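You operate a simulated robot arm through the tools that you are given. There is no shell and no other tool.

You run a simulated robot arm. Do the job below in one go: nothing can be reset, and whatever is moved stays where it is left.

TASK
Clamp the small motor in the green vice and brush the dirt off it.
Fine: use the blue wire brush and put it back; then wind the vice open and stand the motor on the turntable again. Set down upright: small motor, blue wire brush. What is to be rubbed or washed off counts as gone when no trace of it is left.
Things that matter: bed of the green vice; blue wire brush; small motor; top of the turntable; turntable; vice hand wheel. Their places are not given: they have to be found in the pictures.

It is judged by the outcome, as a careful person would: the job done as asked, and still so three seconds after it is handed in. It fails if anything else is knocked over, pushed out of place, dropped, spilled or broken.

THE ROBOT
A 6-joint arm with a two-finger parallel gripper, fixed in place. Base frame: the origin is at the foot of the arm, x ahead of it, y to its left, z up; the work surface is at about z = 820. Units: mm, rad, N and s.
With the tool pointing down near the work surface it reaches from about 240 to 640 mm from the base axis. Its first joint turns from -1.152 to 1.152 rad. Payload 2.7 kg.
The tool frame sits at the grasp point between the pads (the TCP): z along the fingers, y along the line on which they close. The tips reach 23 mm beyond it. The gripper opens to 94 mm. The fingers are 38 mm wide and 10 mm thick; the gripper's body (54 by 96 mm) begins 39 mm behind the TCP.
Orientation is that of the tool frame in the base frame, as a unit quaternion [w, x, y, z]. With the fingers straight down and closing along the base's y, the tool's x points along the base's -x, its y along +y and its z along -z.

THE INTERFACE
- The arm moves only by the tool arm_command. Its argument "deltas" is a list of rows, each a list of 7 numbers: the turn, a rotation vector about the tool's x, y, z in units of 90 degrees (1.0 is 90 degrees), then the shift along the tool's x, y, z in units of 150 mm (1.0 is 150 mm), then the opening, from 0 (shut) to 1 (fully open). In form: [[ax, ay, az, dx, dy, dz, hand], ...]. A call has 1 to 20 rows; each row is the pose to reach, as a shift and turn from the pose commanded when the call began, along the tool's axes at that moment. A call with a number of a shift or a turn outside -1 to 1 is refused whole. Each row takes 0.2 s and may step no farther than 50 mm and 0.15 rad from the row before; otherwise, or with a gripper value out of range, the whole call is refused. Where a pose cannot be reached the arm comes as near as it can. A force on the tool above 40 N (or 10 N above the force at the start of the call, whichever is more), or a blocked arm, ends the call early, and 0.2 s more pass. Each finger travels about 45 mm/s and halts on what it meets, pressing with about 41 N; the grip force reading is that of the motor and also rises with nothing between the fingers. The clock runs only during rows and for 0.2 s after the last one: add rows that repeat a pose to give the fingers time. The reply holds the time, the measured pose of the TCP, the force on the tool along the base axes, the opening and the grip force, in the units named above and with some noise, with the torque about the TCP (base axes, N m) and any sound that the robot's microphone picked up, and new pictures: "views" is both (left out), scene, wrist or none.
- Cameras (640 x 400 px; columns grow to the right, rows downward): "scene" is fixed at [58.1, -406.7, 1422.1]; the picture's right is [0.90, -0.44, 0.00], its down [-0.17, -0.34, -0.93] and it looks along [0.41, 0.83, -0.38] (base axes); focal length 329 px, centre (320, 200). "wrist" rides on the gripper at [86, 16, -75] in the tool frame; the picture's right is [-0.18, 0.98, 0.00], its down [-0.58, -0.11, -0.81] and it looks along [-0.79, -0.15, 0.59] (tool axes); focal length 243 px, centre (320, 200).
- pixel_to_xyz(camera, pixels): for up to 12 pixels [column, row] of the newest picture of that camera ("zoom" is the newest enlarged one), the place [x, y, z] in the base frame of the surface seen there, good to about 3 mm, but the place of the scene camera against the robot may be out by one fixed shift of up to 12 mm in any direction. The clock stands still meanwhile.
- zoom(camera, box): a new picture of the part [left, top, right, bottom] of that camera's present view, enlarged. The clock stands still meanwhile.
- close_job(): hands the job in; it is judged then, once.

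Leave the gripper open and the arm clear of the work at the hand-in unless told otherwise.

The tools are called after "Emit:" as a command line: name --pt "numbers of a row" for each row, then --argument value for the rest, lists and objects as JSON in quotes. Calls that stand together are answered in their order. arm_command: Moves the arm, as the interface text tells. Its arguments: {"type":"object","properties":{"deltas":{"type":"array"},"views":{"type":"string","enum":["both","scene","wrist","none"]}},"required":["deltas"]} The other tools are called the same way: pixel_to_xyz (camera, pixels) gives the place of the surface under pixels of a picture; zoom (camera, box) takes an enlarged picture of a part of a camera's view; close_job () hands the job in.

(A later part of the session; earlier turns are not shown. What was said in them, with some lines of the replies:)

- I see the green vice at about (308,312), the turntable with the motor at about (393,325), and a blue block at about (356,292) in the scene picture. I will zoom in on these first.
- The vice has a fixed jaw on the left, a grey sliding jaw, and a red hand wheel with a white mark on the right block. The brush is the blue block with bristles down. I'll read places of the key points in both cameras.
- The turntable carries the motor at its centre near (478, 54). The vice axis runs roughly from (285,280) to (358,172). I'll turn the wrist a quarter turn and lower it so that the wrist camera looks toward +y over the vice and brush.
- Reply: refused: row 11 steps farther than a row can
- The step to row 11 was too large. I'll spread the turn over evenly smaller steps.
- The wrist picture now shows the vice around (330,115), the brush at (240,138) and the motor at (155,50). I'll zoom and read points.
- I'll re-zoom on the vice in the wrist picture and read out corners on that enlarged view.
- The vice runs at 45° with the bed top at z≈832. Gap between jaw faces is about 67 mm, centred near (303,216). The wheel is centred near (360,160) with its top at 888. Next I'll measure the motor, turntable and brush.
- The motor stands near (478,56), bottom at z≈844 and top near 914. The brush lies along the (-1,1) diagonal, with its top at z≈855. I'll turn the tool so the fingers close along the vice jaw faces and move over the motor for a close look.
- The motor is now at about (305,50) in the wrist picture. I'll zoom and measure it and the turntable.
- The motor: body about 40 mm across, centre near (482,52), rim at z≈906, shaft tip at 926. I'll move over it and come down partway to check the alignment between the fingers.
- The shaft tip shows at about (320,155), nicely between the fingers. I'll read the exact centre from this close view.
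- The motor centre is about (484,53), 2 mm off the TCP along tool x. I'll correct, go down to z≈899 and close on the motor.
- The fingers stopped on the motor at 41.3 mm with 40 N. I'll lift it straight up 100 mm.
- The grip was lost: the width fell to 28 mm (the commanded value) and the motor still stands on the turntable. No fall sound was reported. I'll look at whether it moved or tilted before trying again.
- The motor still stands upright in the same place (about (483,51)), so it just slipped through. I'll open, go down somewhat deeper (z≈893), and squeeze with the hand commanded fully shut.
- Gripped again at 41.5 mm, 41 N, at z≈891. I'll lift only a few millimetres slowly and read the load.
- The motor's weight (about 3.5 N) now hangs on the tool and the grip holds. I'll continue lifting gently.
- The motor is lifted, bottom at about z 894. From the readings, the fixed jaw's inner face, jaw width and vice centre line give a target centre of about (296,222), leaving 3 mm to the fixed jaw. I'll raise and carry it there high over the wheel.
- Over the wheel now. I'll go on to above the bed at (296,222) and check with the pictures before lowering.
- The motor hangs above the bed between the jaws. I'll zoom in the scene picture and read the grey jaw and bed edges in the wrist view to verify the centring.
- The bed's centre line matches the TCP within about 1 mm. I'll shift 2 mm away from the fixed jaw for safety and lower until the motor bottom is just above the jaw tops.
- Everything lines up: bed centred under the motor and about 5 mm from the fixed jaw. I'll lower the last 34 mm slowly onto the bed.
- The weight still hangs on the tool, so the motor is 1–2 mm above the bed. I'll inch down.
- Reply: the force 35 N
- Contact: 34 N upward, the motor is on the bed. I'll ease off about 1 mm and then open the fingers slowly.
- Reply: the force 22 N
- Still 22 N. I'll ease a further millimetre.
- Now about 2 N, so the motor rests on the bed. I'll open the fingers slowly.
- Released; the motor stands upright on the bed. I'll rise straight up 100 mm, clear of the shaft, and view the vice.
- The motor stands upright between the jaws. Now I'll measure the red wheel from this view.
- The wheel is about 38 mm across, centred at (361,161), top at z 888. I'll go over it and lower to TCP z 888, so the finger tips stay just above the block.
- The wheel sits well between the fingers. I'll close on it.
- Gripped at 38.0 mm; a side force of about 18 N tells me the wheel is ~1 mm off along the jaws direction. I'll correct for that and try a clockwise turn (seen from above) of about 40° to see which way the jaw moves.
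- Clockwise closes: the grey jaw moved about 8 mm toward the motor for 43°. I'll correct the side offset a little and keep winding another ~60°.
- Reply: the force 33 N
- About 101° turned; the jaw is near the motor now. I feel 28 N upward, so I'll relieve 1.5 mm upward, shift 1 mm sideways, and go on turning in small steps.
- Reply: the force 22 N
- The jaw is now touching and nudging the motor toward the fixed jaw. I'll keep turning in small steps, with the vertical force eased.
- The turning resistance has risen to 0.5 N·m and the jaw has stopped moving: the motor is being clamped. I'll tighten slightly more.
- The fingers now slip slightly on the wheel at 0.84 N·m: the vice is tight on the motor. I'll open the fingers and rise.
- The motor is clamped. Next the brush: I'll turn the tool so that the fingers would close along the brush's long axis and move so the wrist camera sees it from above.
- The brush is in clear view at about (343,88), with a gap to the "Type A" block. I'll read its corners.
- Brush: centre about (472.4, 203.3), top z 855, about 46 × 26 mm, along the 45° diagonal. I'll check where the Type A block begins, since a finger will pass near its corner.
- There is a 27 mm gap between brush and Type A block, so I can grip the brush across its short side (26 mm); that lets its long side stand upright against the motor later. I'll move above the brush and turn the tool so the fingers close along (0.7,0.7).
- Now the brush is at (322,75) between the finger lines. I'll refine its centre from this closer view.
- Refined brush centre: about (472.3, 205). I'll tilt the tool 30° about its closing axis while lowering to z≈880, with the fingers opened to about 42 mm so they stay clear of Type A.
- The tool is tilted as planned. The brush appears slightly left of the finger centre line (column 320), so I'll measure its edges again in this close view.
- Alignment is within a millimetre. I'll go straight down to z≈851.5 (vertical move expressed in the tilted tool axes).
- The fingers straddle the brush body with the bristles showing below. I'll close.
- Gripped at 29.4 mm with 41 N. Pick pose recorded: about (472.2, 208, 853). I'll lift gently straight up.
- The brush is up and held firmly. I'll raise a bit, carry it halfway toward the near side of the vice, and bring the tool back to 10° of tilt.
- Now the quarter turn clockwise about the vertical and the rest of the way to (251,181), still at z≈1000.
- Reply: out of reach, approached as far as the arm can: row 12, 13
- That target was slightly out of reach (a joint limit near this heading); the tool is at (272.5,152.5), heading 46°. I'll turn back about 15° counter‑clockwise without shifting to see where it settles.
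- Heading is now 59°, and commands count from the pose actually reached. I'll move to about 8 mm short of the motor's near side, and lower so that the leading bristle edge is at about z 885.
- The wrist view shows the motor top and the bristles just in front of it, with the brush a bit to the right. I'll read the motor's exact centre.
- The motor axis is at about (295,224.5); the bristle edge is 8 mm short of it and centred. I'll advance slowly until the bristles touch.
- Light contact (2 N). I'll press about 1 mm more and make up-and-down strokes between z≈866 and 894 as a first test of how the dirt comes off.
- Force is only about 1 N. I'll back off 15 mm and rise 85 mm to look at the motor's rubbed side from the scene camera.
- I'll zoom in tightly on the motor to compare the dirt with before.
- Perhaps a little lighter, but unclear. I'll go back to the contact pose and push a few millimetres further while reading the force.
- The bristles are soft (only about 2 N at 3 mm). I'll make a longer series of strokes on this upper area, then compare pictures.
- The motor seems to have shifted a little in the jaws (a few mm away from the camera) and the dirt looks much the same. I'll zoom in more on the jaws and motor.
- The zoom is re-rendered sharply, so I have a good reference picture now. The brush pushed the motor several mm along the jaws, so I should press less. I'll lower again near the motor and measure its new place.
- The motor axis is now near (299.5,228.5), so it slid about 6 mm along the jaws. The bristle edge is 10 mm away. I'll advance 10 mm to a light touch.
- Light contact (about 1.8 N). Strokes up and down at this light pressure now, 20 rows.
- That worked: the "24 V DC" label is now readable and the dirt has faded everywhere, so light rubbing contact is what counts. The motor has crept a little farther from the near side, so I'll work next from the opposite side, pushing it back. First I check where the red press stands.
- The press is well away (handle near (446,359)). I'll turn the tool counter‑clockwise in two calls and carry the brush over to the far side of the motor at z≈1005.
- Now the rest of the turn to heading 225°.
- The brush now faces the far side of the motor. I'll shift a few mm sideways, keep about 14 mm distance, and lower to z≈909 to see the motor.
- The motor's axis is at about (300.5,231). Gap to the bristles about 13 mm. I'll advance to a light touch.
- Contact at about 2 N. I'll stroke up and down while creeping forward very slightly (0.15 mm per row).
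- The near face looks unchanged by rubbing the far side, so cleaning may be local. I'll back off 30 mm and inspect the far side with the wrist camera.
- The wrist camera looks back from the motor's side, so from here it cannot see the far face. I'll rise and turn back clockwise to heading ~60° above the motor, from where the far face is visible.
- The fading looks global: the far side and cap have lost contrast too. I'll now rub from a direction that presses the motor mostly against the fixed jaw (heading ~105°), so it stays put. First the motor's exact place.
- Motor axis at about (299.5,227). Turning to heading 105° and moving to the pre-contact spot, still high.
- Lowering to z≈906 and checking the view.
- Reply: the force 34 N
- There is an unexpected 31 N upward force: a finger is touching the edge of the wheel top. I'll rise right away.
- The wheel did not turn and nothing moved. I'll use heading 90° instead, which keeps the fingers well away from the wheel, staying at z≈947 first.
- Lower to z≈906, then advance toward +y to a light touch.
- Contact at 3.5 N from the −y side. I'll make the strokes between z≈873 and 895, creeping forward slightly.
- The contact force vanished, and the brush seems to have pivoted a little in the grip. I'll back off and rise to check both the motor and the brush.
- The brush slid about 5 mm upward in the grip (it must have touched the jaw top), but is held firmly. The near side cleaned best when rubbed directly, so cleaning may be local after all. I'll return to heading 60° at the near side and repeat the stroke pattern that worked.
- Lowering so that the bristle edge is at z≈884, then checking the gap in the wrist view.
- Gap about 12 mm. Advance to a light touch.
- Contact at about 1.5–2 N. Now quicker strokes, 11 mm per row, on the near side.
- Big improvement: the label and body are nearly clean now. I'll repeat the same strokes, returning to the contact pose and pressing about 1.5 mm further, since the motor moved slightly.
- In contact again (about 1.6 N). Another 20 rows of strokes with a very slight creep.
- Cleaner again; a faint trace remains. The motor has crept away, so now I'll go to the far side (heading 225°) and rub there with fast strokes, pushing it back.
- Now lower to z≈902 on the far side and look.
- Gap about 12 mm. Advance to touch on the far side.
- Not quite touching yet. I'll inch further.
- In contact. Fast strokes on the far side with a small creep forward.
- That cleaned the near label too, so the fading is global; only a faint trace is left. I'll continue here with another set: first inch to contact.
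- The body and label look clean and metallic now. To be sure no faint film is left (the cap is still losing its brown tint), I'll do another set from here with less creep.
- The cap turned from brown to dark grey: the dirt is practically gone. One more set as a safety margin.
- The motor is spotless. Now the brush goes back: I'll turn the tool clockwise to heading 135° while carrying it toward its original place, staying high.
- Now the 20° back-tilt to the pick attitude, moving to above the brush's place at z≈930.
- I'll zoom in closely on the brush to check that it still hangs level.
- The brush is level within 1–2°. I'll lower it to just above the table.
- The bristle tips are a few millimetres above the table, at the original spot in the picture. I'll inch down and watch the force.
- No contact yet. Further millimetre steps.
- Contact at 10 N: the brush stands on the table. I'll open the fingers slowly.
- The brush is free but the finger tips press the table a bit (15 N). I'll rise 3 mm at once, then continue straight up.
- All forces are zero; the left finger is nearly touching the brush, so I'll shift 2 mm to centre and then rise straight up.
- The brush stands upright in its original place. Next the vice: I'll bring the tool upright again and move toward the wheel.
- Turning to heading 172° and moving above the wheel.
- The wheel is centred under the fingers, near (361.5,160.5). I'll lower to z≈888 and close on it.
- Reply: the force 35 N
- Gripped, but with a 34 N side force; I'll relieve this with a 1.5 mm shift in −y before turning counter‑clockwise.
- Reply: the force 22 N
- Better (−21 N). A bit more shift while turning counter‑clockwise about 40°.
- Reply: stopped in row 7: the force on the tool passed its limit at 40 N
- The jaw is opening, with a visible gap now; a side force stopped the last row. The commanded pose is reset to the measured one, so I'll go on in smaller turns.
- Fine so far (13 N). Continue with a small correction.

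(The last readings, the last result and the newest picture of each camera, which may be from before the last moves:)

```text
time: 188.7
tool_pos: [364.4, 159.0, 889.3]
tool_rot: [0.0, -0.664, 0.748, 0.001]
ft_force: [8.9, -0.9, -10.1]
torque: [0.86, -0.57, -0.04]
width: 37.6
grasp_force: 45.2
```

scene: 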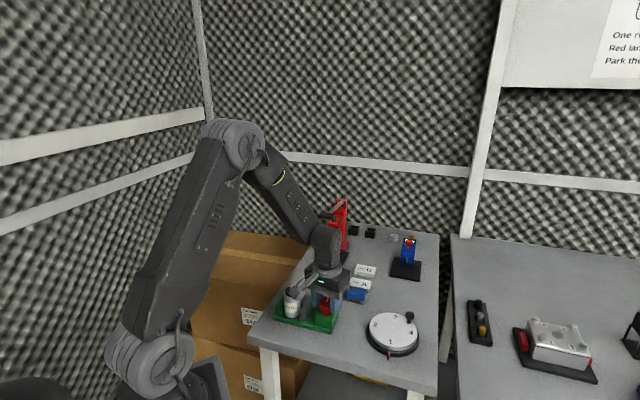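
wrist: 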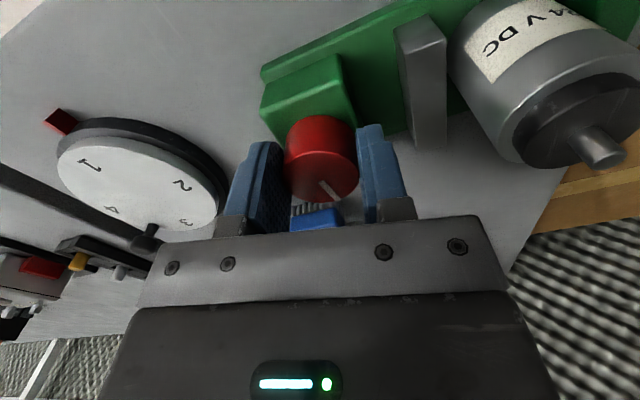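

Emit:
arm_command --pt "0 0 -0.07 0 -0.002 0.001 0" --pt "0 0 -0.14 0 -0.002 0.001 0" --pt "0 0 -0.21 0 -0.002 0.001 0" --pt "0 0 -0.28 0 -0.002 0.001 0"

Emit:
zoom --camera "scene" --box '[255, 255, 355, 340]'

```text
time: 189.7
tool_pos: [363.0, 158.5, 890.0]
tool_rot: [-0.001, 0.811, -0.585, -0.001]
ft_force: [16.7, 3.0, -8.2]
torque: [-0.3, 0.44, -0.03]
width: 38.0
grasp_force: 44.9
```

scene: 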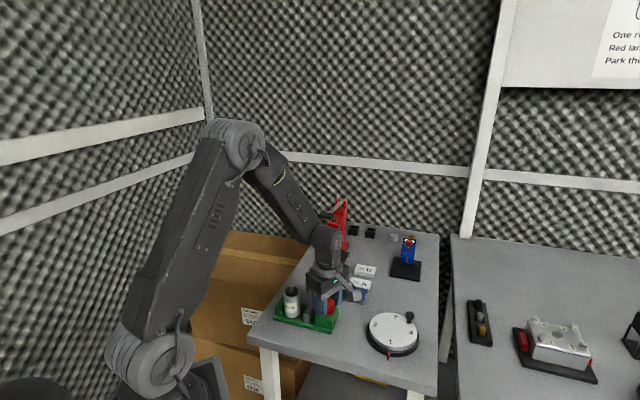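
wrist: 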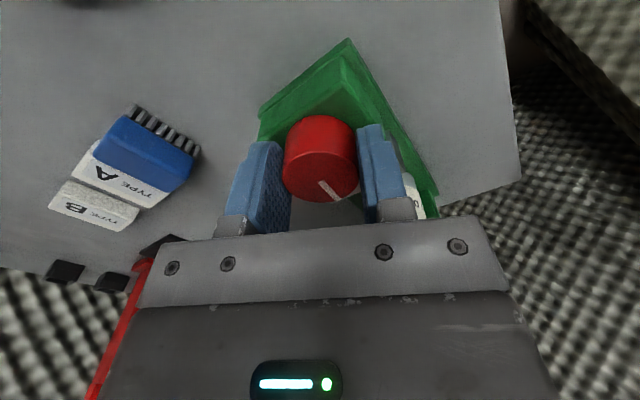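

```text
4.71 times, centred on (305, 298) of scene
```

zoom: 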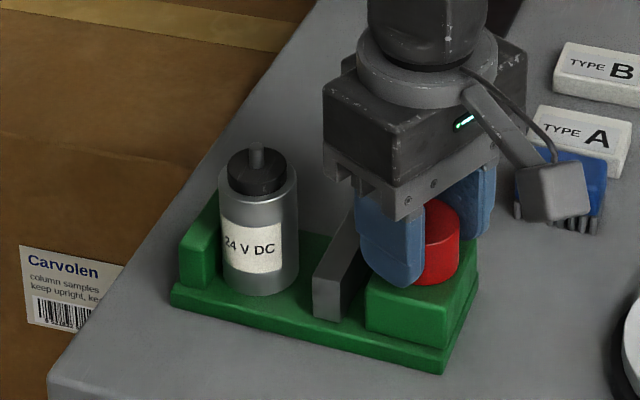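

The jaw is nearly back at its starting position. One last ~17° to open it fully as it was.

Emit:
arm_command --pt "0 0 -0.065 0 -0.004 0 0" --pt "0 0 -0.13 0 -0.004 0 0" --pt "0 0 -0.19 0 -0.004 0 0" --views "none"

Emit:
arm_command --pt "0 0 0 0 0 0 0.5" --pt "0 0 0 0 0 0 0.65" --pt "0 0 0 0 0 0 0.75" --pt "0 0 0 0 0 0 0.75" --pt "0 0 0 0 0 -0.1 0.75" --pt "0 0 0 0 0 -0.25 0.75" --pt "0 0 0 0 0 -0.42 0.75" --pt "0 0 0 0 0 -0.6 0.75" --pt "0 0 0 0 0 -0.7 0.75" --pt "0 0 0 0 0 -0.7 0.75"

Emit:
zoom --camera "scene" --box '[255, 255, 355, 340]'

Emit:
zoom --camera "wrist" --box '[220, 0, 460, 180]'

```text
time: 190.5
tool_pos: [363.4, 159.1, 889.4]
tool_rot: [0.0, 0.888, -0.459, -0.001]
ft_force: [13.9, 4.4, 0.1]
torque: [0.1, 0.13, -0.42]
width: 37.5
grasp_force: 44.9
```

```text
time: 192.7
tool_pos: [363.7, 160.4, 995.4]
tool_rot: [0.0, 0.888, -0.459, 0.0]
ft_force: [-0.3, 0.4, 0.0]
torque: [0.02, -0.01, 0.02]
width: 70.4
grasp_force: 0.1
```

scene: 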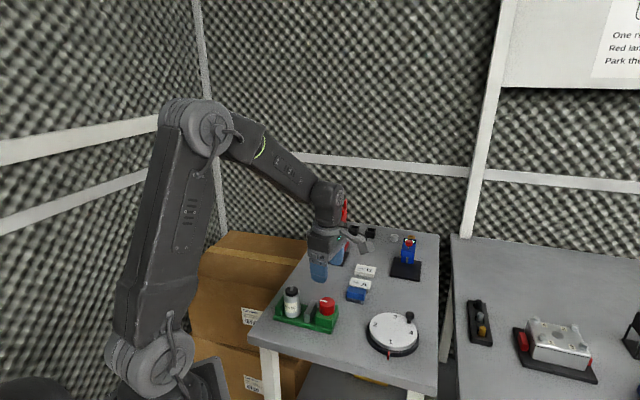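
wrist: 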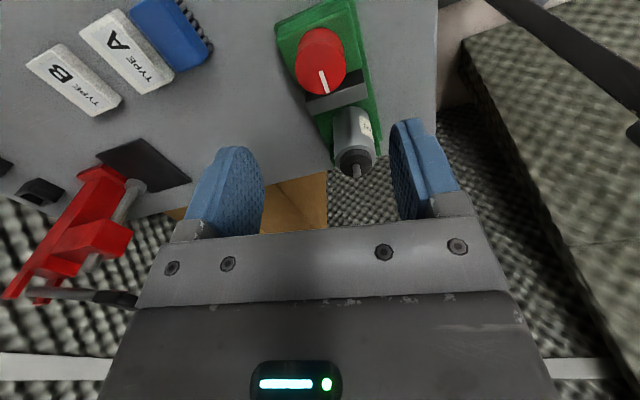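

```text
4.71 times, centred on (305, 298) of scene
```

zoom: 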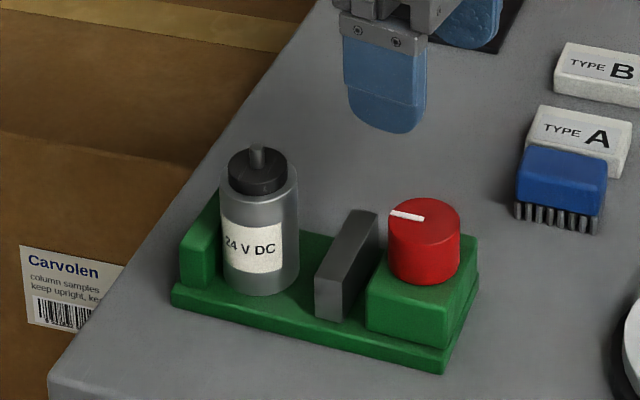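

```text
2.22 times, centred on (340, 90) of wrist
```

zoom: 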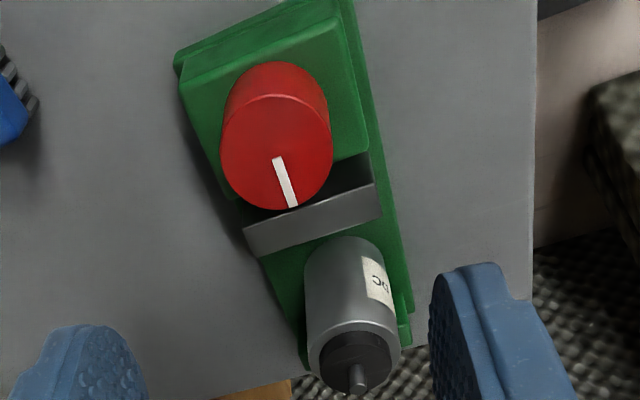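

The vice is open just as at the start (the wheel mark points as before). Now I measure where the motor stands.

Emit:
pixel_to_xyz --camera "wrist" --pixels '[[357, 170], [357, 160], [337, 150], [373, 150], [345, 160], [365, 155], [353, 145], [350, 120]]'

Emit:
pixel_to_xyz --camera "scene" --pixels '[[292, 288], [291, 291], [286, 295], [298, 295], [291, 307], [291, 317]]'

```text
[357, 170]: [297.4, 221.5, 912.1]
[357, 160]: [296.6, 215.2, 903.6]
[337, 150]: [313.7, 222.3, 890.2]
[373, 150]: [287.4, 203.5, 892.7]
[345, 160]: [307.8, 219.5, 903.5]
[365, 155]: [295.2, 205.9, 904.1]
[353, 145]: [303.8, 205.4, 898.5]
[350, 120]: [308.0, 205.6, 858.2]
```

```text
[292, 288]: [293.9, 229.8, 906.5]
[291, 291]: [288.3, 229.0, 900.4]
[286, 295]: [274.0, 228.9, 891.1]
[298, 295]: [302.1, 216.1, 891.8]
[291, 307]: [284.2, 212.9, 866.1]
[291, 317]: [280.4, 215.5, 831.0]
```

The motor axis is near (297,221.5). I'll move above it with heading 315° (fingers closing along the jaw faces) and stop at z≈945 to check.

Emit:
arm_command --pt "0 0 -0.013 -0.07 0.015 0 0.85" --pt "0 0 -0.026 -0.15 0.031 0 0.85" --pt "0 0 -0.04 -0.24 0.05 0 0.85" --pt "0 0 -0.053 -0.33 0.07 0 0.85" --pt "0 0 -0.067 -0.42 0.09 0.03 0.85" --pt "0 0 -0.08 -0.5 0.107 0.1 0.85" --pt "0 0 -0.094 -0.56 0.119 0.2 0.85" --pt "0 0 -0.107 -0.588 0.125 0.3 0.85" --pt "0 0 -0.107 -0.588 0.125 0.333 0.85" --pt "0 0 -0.107 -0.588 0.125 0.333 0.85"

Emit:
zoom --camera "wrist" --box '[200, 20, 440, 200]'

Emit:
pixel_to_xyz --camera "wrist" --pixels '[[320, 150], [320, 140], [300, 130], [340, 130], [320, 110], [295, 110], [350, 110], [315, 155]]'

```text
time: 194.9
tool_pos: [297.2, 219.1, 943.9]
tool_rot: [0.0, 0.924, -0.383, -0.001]
ft_force: [0.8, -0.4, 0.0]
torque: [-0.01, 0.0, 0.0]
width: 79.8
grasp_force: 0.0
```

scene: 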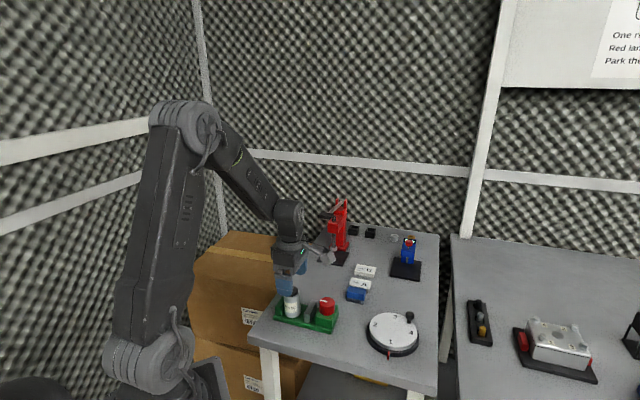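
wrist: 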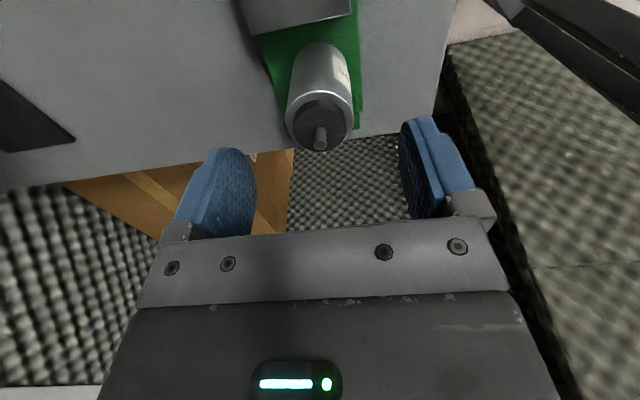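

```text
2.22 times, centred on (320, 110) of wrist
```

zoom: 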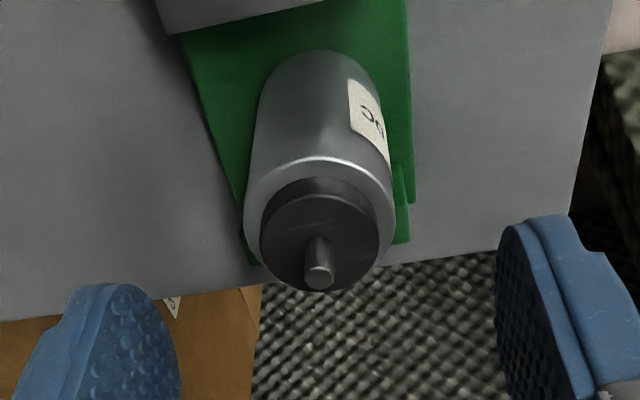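

```text
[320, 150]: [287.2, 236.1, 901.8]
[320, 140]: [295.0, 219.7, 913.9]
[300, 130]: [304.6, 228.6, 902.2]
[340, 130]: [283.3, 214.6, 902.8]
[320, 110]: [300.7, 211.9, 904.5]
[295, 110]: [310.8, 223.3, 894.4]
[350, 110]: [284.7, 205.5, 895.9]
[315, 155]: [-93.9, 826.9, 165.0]
```

The motor is centred sideways and 3 mm off along tool x. I'll correct, go down to z≈880 and close on it firmly.

Emit:
arm_command --pt "0 0 0 -0.02 0 0.04 0.85" --pt "0 0 0 -0.02 0 0.13 0.85" --pt "0 0 0 -0.02 0 0.23 0.85" --pt "0 0 0 -0.02 0 0.33 0.85" --pt "0 0 0 -0.02 0 0.4 0.85" --pt "0 0 0 -0.02 0 0.427 0.85" --pt "0 0 0 -0.02 0 0.427 0.85" --pt "0 0 0 -0.02 0 0.427 0.65" --pt "0 0 0 -0.02 0 0.427 0.5" --pt "0 0 0 -0.02 0 0.427 0" --pt "0 0 0 -0.02 0 0.427 0" --pt "0 0 0 -0.02 0 0.427 0" --pt "0 0 0 -0.02 0 0.427 0"

Emit:
zoom --camera "scene" --box '[255, 255, 355, 340]'

```text
time: 197.7
tool_pos: [294.7, 222.3, 880.1]
tool_rot: [0.0, 0.923, -0.384, 0.0]
ft_force: [0.9, 1.3, 0.1]
torque: [0.07, -0.08, 0.02]
width: 41.7
grasp_force: 41.2
```

scene: 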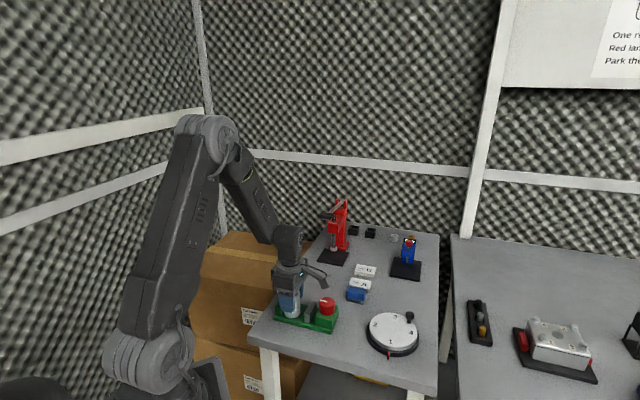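
wrist: 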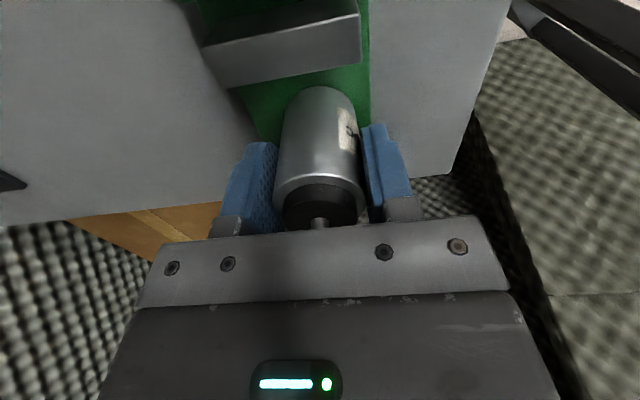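

```text
4.71 times, centred on (305, 298) of scene
```

zoom: 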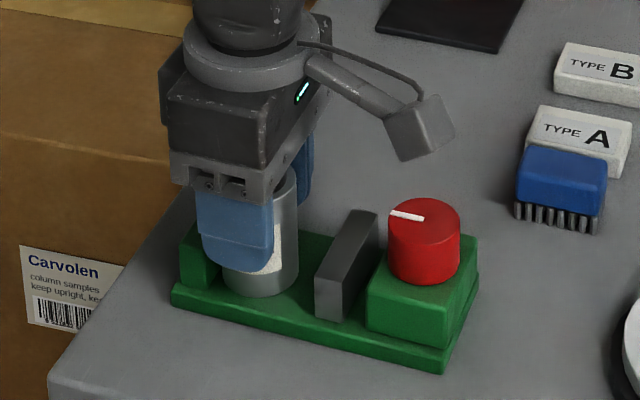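

Gripped at 41.7 mm, 41 N. I'll lift slowly a few mm and check the weight.

Emit:
arm_command --pt "0 0 0 0 0 -0.01 0" --pt "0 0 0 0 0 -0.02 0" --pt "0 0 0 0 0 -0.03 0" --pt "0 0 0 0 0 -0.045 0" --views "none"

```text
time: 198.7
tool_pos: [294.1, 222.1, 887.0]
tool_rot: [0.0, 0.924, -0.383, -0.001]
ft_force: [0.9, 0.6, -2.9]
torque: [-0.01, 0.01, 0.02]
width: 41.7
grasp_force: 40.6
```

The motor hangs firmly (about 3 N). Lifting gently to z≈990.

Emit:
arm_command --pt "0 0 0 0 0 -0.025 0" --pt "0 0 0 0 0 -0.06 0" --pt "0 0 0 0 0 -0.11 0" --pt "0 0 0 0 0 -0.17 0" --pt "0 0 0 0 0 -0.24 0" --pt "0 0 0 0 0 -0.32 0" --pt "0 0 0 0 0 -0.4 0" --pt "0 0 0 0 0 -0.48 0" --pt "0 0 0 0 0 -0.56 0" --pt "0 0 0 0 0 -0.63 0" --pt "0 0 0 0 0 -0.68 0" --pt "0 0 0 0 0 -0.69 0" --views "wrist"

```text
time: 201.3
tool_pos: [293.7, 222.2, 991.6]
tool_rot: [0.001, 0.923, -0.384, -0.002]
ft_force: [0.6, 0.4, -3.4]
torque: [0.01, 0.0, 0.02]
width: 41.4
grasp_force: 40.5
```

wrist: 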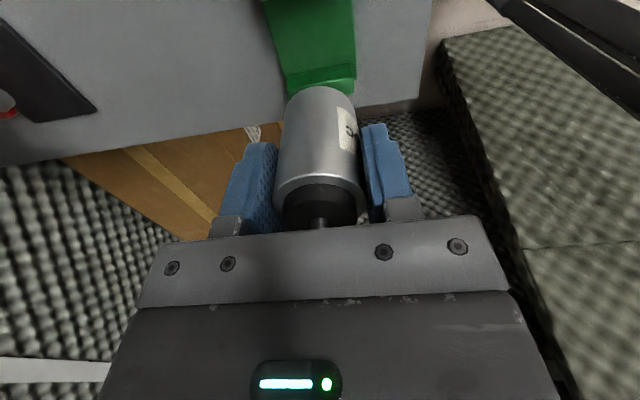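

Carrying the motor toward the turntable in two moves, high over the wheel.

Emit:
arm_command --pt "0 0 0 0.03 -0.002 0 0" --pt "0 0 0 0.1 -0.006 0 0" --pt "0 0 0 0.19 -0.011 0 0" --pt "0 0 0 0.29 -0.017 0 0" --pt "0 0 0 0.4 -0.023 0 0" --pt "0 0 0 0.51 -0.029 0 0" --pt "0 0 0 0.62 -0.036 0 0" --pt "0 0 0 0.72 -0.042 0 0" --pt "0 0 0 0.81 -0.047 0 0" --pt "0 0 0 0.88 -0.051 0 0" --pt "0 0 0 0.92 -0.053 0 0" --views "none"

```text
time: 203.7
tool_pos: [398.1, 130.7, 989.8]
tool_rot: [0.001, 0.923, -0.384, -0.001]
ft_force: [-0.7, -0.2, -3.5]
torque: [0.04, -0.01, -0.03]
width: 41.8
grasp_force: 41.9
```

Emit:
arm_command --pt "0 0 0 0.03 -0.001 0 0" --pt "0 0 0 0.1 -0.005 0 0" --pt "0 0 0 0.19 -0.009 0 0" --pt "0 0 0 0.29 -0.013 0 0" --pt "0 0 0 0.4 -0.018 0 0" --pt "0 0 0 0.51 -0.023 0 0" --pt "0 0 0 0.61 -0.028 0 0" --pt "0 0 0 0.7 -0.032 0 0" --pt "0 0 0 0.75 -0.035 0 0" --pt "0 0 0 0.77 -0.036 0 0" --pt "0 0 0 0.77 -0.036 0.1 0" --pt "0 0 0 0.77 -0.036 0.2 0" --pt "0 0 0 0.77 -0.036 0.3 0" --pt "0 0 0 0.77 -0.036 0.34 0"

Emit:
zoom --camera "scene" --box '[355, 270, 430, 365]'

Emit:
zoom --camera "wrist" --box '[200, 0, 440, 200]'

```text
time: 206.7
tool_pos: [483.8, 52.8, 939.3]
tool_rot: [0.0, 0.924, -0.384, -0.002]
ft_force: [-0.3, 0.4, -2.6]
torque: [-0.01, 0.03, -0.04]
width: 41.9
grasp_force: 40.8
```

scene: 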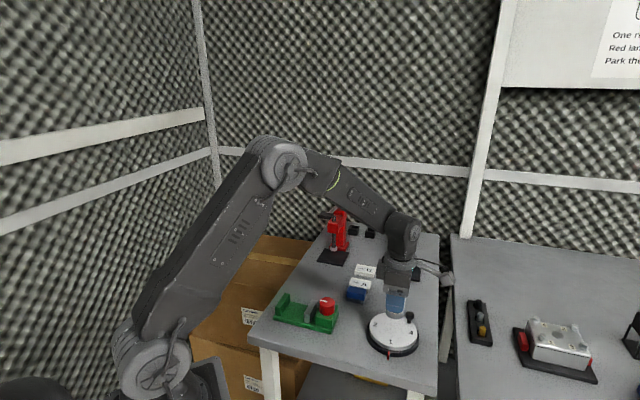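
wrist: 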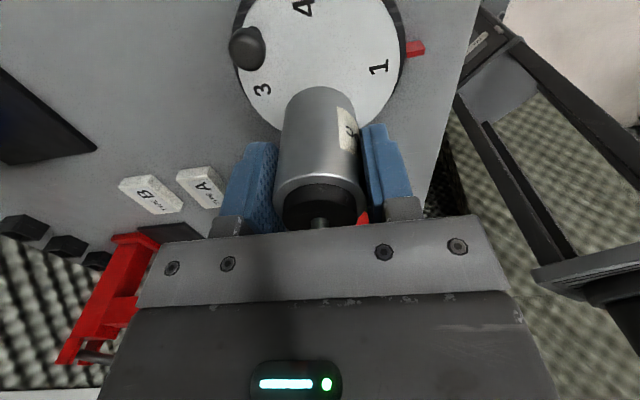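

```text
4.21 times, centred on (392, 318) of scene
```

zoom: 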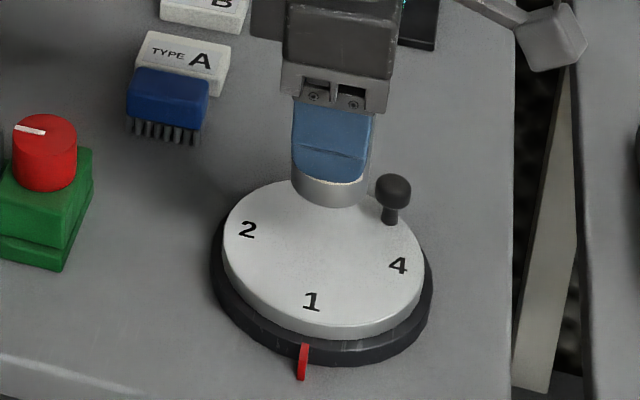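

```text
2.00 times, centred on (320, 100) of wrist
```

zoom: 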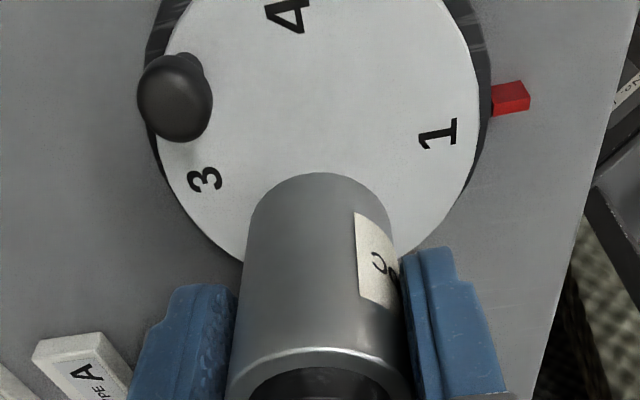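

Right above the original spot on the turntable. Lowering to about 3 mm above its surface.

Emit:
arm_command --pt "0 0 0 0 0 0.05 0" --pt "0 0 0 0 0 0.12 0" --pt "0 0 0 0 0 0.19 0" --pt "0 0 0 0 0 0.24 0" --pt "0 0 0 0 0 0.275 0" --pt "0 0 0 0 0 0.295 0" --views "none"

Emit:
arm_command --pt "0 0 0 0 0 0.005 0" --pt "0 0 0 0 0 0.01 0" --views "none"

```text
time: 208.1
tool_pos: [483.5, 51.9, 894.4]
tool_rot: [0.0, 0.924, -0.384, 0.0]
ft_force: [0.0, -0.3, -2.5]
torque: [0.01, 0.01, 0.0]
width: 41.7
grasp_force: 41.3
```

```text
time: 208.7
tool_pos: [482.3, 53.1, 892.1]
tool_rot: [-0.001, 0.923, -0.384, -0.001]
ft_force: [-0.1, -0.2, -3.4]
torque: [0.0, 0.01, 0.0]
width: 41.5
grasp_force: 40.5
```

Emit:
arm_command --pt "0 0 0 0 0 0.004 0" --pt "0 0 0 0 0 0.007 0" --views "none"

```text
time: 209.3
tool_pos: [482.1, 52.9, 892.2]
tool_rot: [0.0, 0.923, -0.384, -0.001]
ft_force: [0.3, 0.1, -2.7]
torque: [0.02, 0.01, 0.0]
width: 41.4
grasp_force: 40.6
```

Still hanging; another 1 mm down.

Emit:
arm_command --pt "0 0 0 0 0 0.004 0" --pt "0 0 0 0 0 0.007 0" --views "none"

```text
time: 209.9
tool_pos: [483.2, 53.0, 891.3]
tool_rot: [0.0, 0.923, -0.384, -0.001]
ft_force: [0.3, -0.4, -2.6]
torque: [0.0, 0.01, 0.0]
width: 41.5
grasp_force: 40.7
```

Emit:
arm_command --pt "0 0 0 0 0 0.004 0" --pt "0 0 0 0 0 0.007 0" --views "both"

Emit:
zoom --camera "scene" --box '[370, 290, 415, 340]'

```text
time: 210.5
tool_pos: [483.0, 51.8, 891.7]
tool_rot: [0.0, 0.923, -0.384, 0.0]
ft_force: [-1.5, -2.0, 4.5]
torque: [-0.03, 0.16, -0.01]
width: 41.4
grasp_force: 41.1
```

scene: 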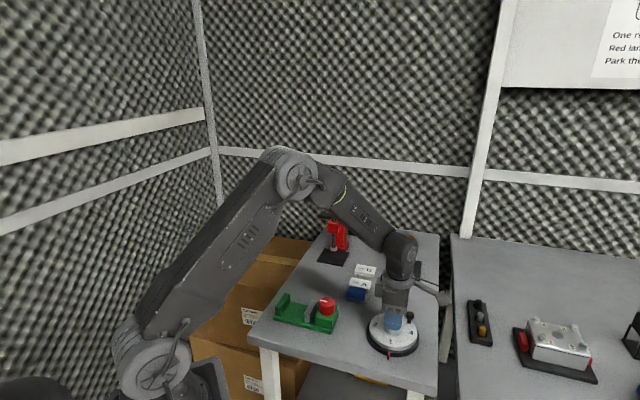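
wrist: 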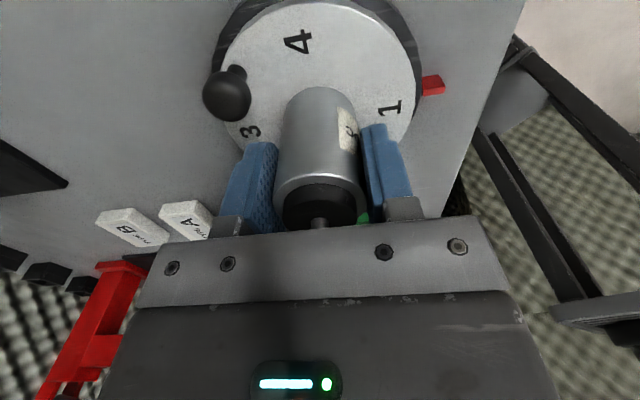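

```text
8.00 times, centred on (392, 315) of scene
```

zoom: 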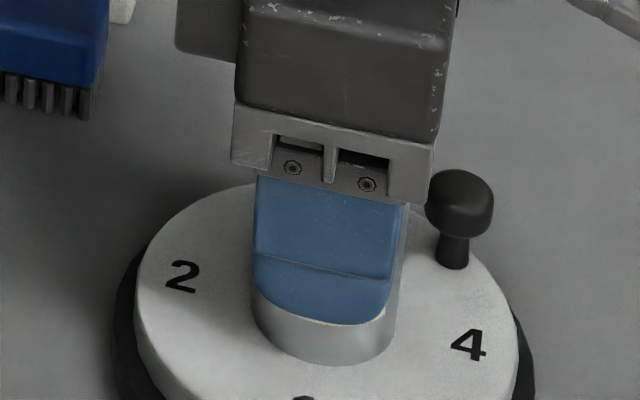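

Contact (4.5 N up): the motor stands on the turntable. I'll open slowly.

Emit:
arm_command --pt "0 0 0 0 0 0 0.45" --pt "0 0 0 0 0 0 0.49" --pt "0 0 0 0 0 0 0.54" --pt "0 0 0 0 0 0 0.6" --pt "0 0 0 0 0 0 0.68" --pt "0 0 0 0 0 0 0.75" --pt "0 0 0 0 0 0 0.75"

Emit:
zoom --camera "wrist" --box '[200, 40, 440, 240]'

```text
time: 212.1
tool_pos: [482.3, 52.1, 892.1]
tool_rot: [0.0, 0.924, -0.383, 0.0]
ft_force: [-0.1, 0.1, 0.4]
torque: [-0.01, -0.01, 0.0]
width: 70.4
grasp_force: 0.1
```

scene: 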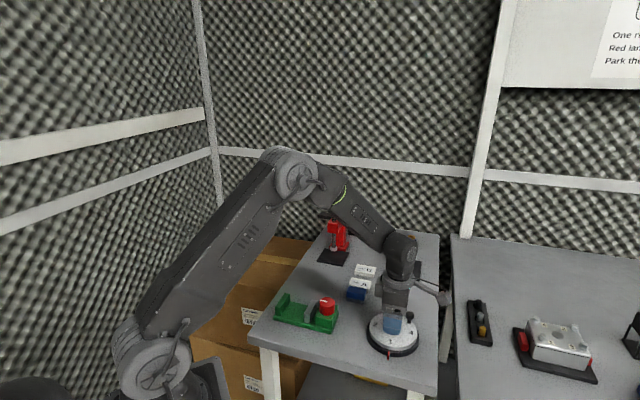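
wrist: 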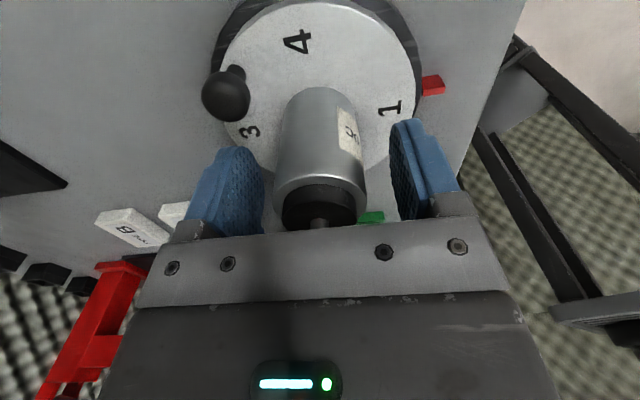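

```text
2.00 times, centred on (320, 140) of wrist
```

zoom: 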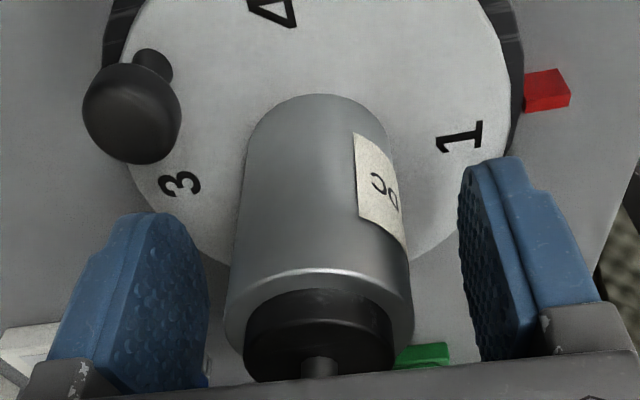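

The motor is free and upright. I'll rise straight up, then move clear of the work.

Emit:
arm_command --pt "0 0 0 0 0 -0.05 0.75" --pt "0 0 0 0 0 -0.15 0.8" --pt "0 0 0 0 0 -0.28 0.85" --pt "0 0 0 0 0 -0.42 0.9" --pt "0 0 0 0 0 -0.58 1" --pt "0 0 0 0 0 -0.75 1" --pt "0 0 0 0 0 -0.9 1" --pt "0 0 0 0 0 -1.0 1" --pt "0 0 0 0 0 -1.0 1"

Emit:
zoom --camera "scene" --box '[355, 285, 430, 360]'

Emit:
zoom --camera "scene" --box '[378, 295, 408, 330]'

Emit:
zoom --camera "scene" --box '[260, 240, 440, 362]'

```text
time: 214.1
tool_pos: [483.0, 52.9, 1041.0]
tool_rot: [0.0, 0.924, -0.384, -0.001]
ft_force: [0.2, -0.3, -0.3]
torque: [0.02, 0.0, -0.02]
width: 94.2
grasp_force: 0.0
```

scene: 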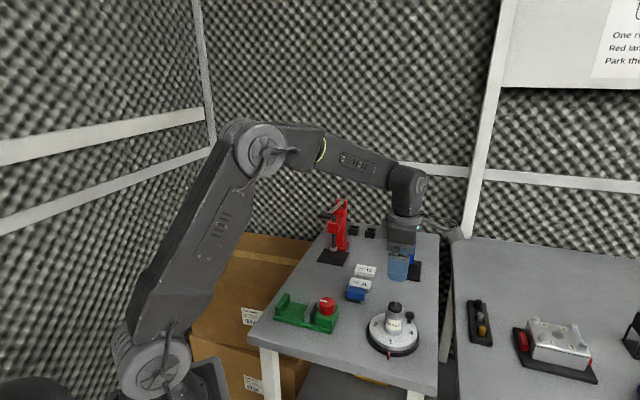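
wrist: 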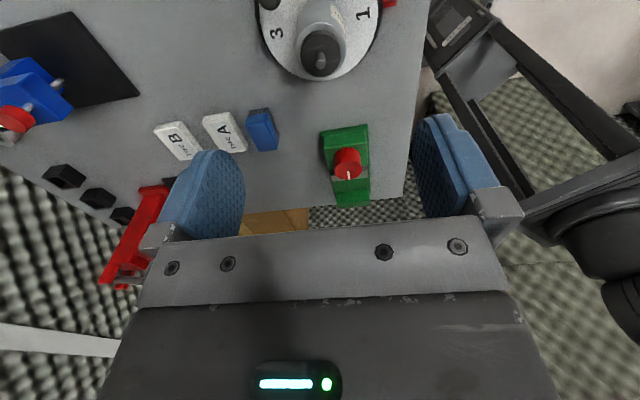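

```text
5.33 times, centred on (392, 322) of scene
```

zoom: 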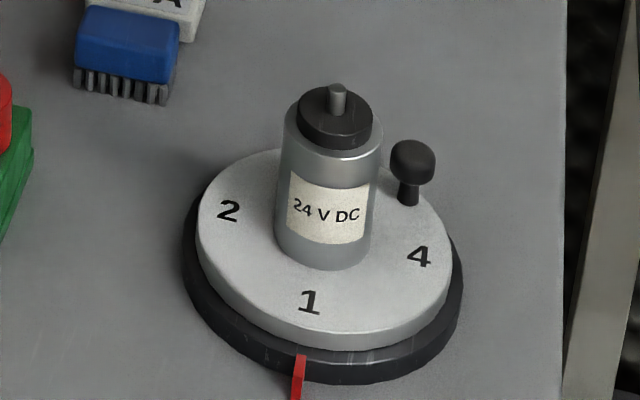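

```text
11.43 times, centred on (393, 312) of scene
```

zoom: 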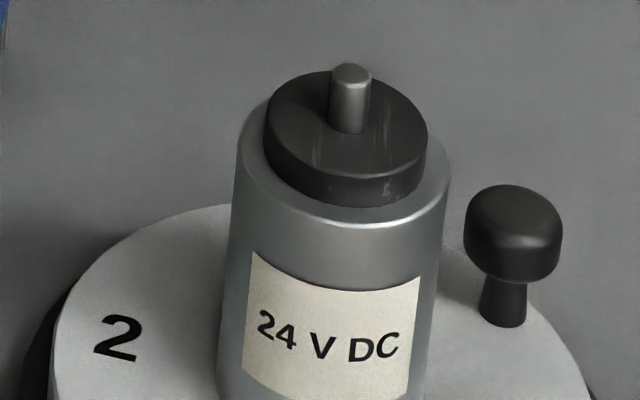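

```text
3.28 times, centred on (350, 301) of scene
```

zoom: 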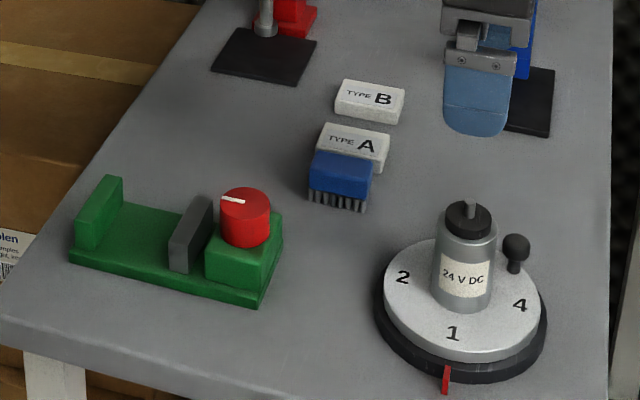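

Everything stands as it should: motor clean and upright on the turntable, brush upright in its place, vice open. A last check of the motor's other sides in the wrist view.

Emit:
zoom --camera "wrist" --box '[250, 0, 400, 90]'

Emit:
zoom --camera "wrist" --box '[140, 90, 400, 220]'

```text
4.27 times, centred on (325, 45) of wrist
```

zoom: 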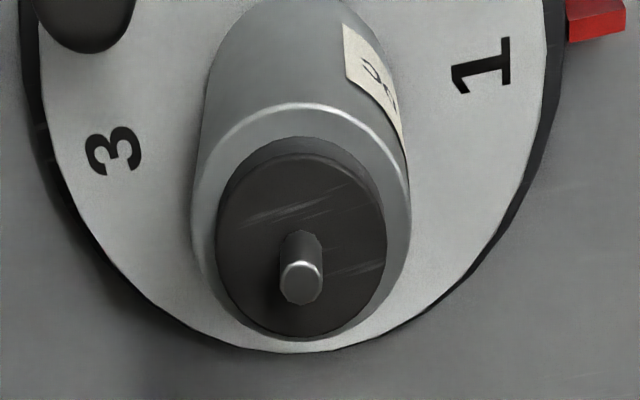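

```text
2.46 times, centred on (270, 155) of wrist
```

zoom: 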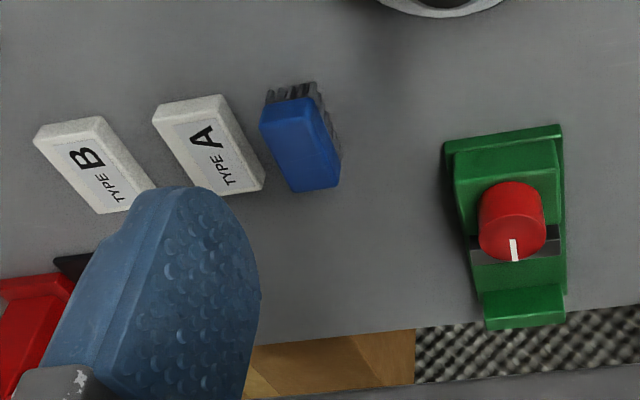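

No dirt anywhere on the motor. I'll raise the arm further clear with the gripper open, then hand in.

Emit:
arm_command --pt "0 0 0 -0.05 0 -0.1 1" --pt "0 0 0 -0.15 0 -0.25 1" --pt "0 0 0 -0.28 0 -0.42 1" --pt "0 0 0 -0.4 0 -0.6 1" --pt "0 0 0 -0.5 0 -0.8 1" --pt "0 0 0 -0.55 0 -0.9 1" --pt "0 0 0 -0.55 0 -0.9 1"

Emit:
zoom --camera "scene" --box '[260, 240, 440, 362]'

```text
time: 215.7
tool_pos: [424.2, 112.9, 1176.2]
tool_rot: [0.0, 0.923, -0.384, 0.0]
ft_force: [0.5, 0.0, 0.9]
torque: [0.01, 0.0, -0.01]
width: 94.0
grasp_force: 0.0
```

scene: 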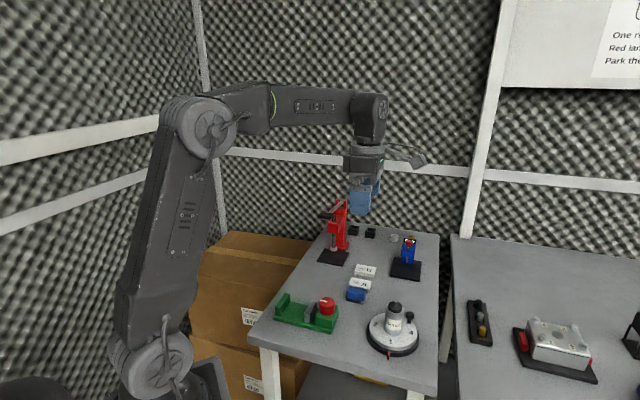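
wrist: 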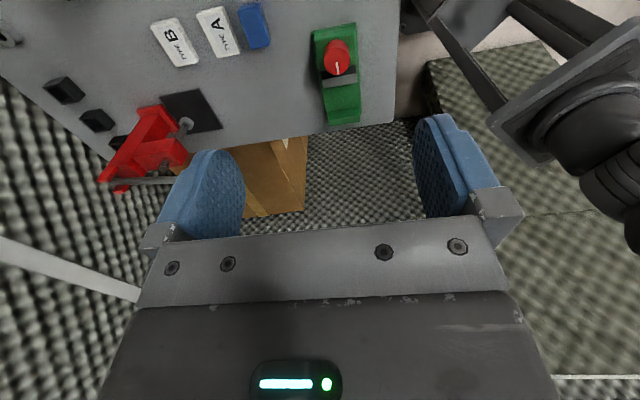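

```text
3.28 times, centred on (350, 301) of scene
```

zoom: 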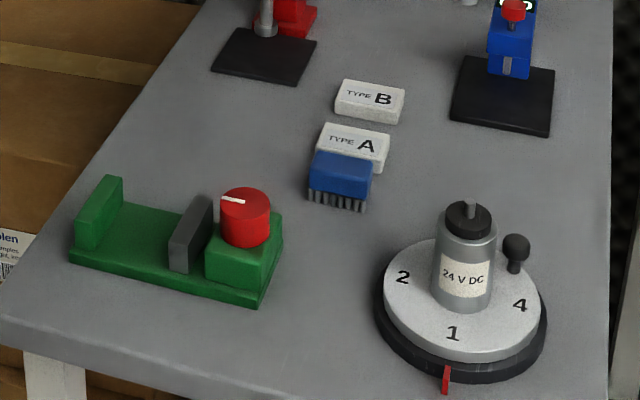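

The arm is clear, the gripper is open, and all things are in their places. Handing in.

Emit:
close_job

```text
The job is handed in.
```

The motor has been brushed clean in the vice and stands upright on the turntable again. The job is handed in, and I have not seen the verdict.

- **Motor:** no dirt shows on the body, label or cap in the final pictures. It stands within about a millimetre of where I picked it up.
- **Brush:** it stands upright, bristles down, within about 3 mm of its original spot.
- **Vice:** it is wound fully open, with the wheel mark pointing the same way as at the start.
- **Arm:** it is raised clear of the work with the gripper open.

A few things went less than smoothly:

- **First lift:** the motor slipped out of the grip but stayed standing on the turntable, and the second grip held.
- **Clamping:** the vice held the motor only lightly, so the brush slid it several millimetres along the jaws while I rubbed. I pushed it back by brushing from the other side.
- **Wheel contact:** a finger pressed the top edge of the wheel with about 31 N. The wheel did not turn and nothing moved.
- **Brush in the grip:** it slid about 5 mm up in the gripper during brushing. I allowed for that when I set it down.
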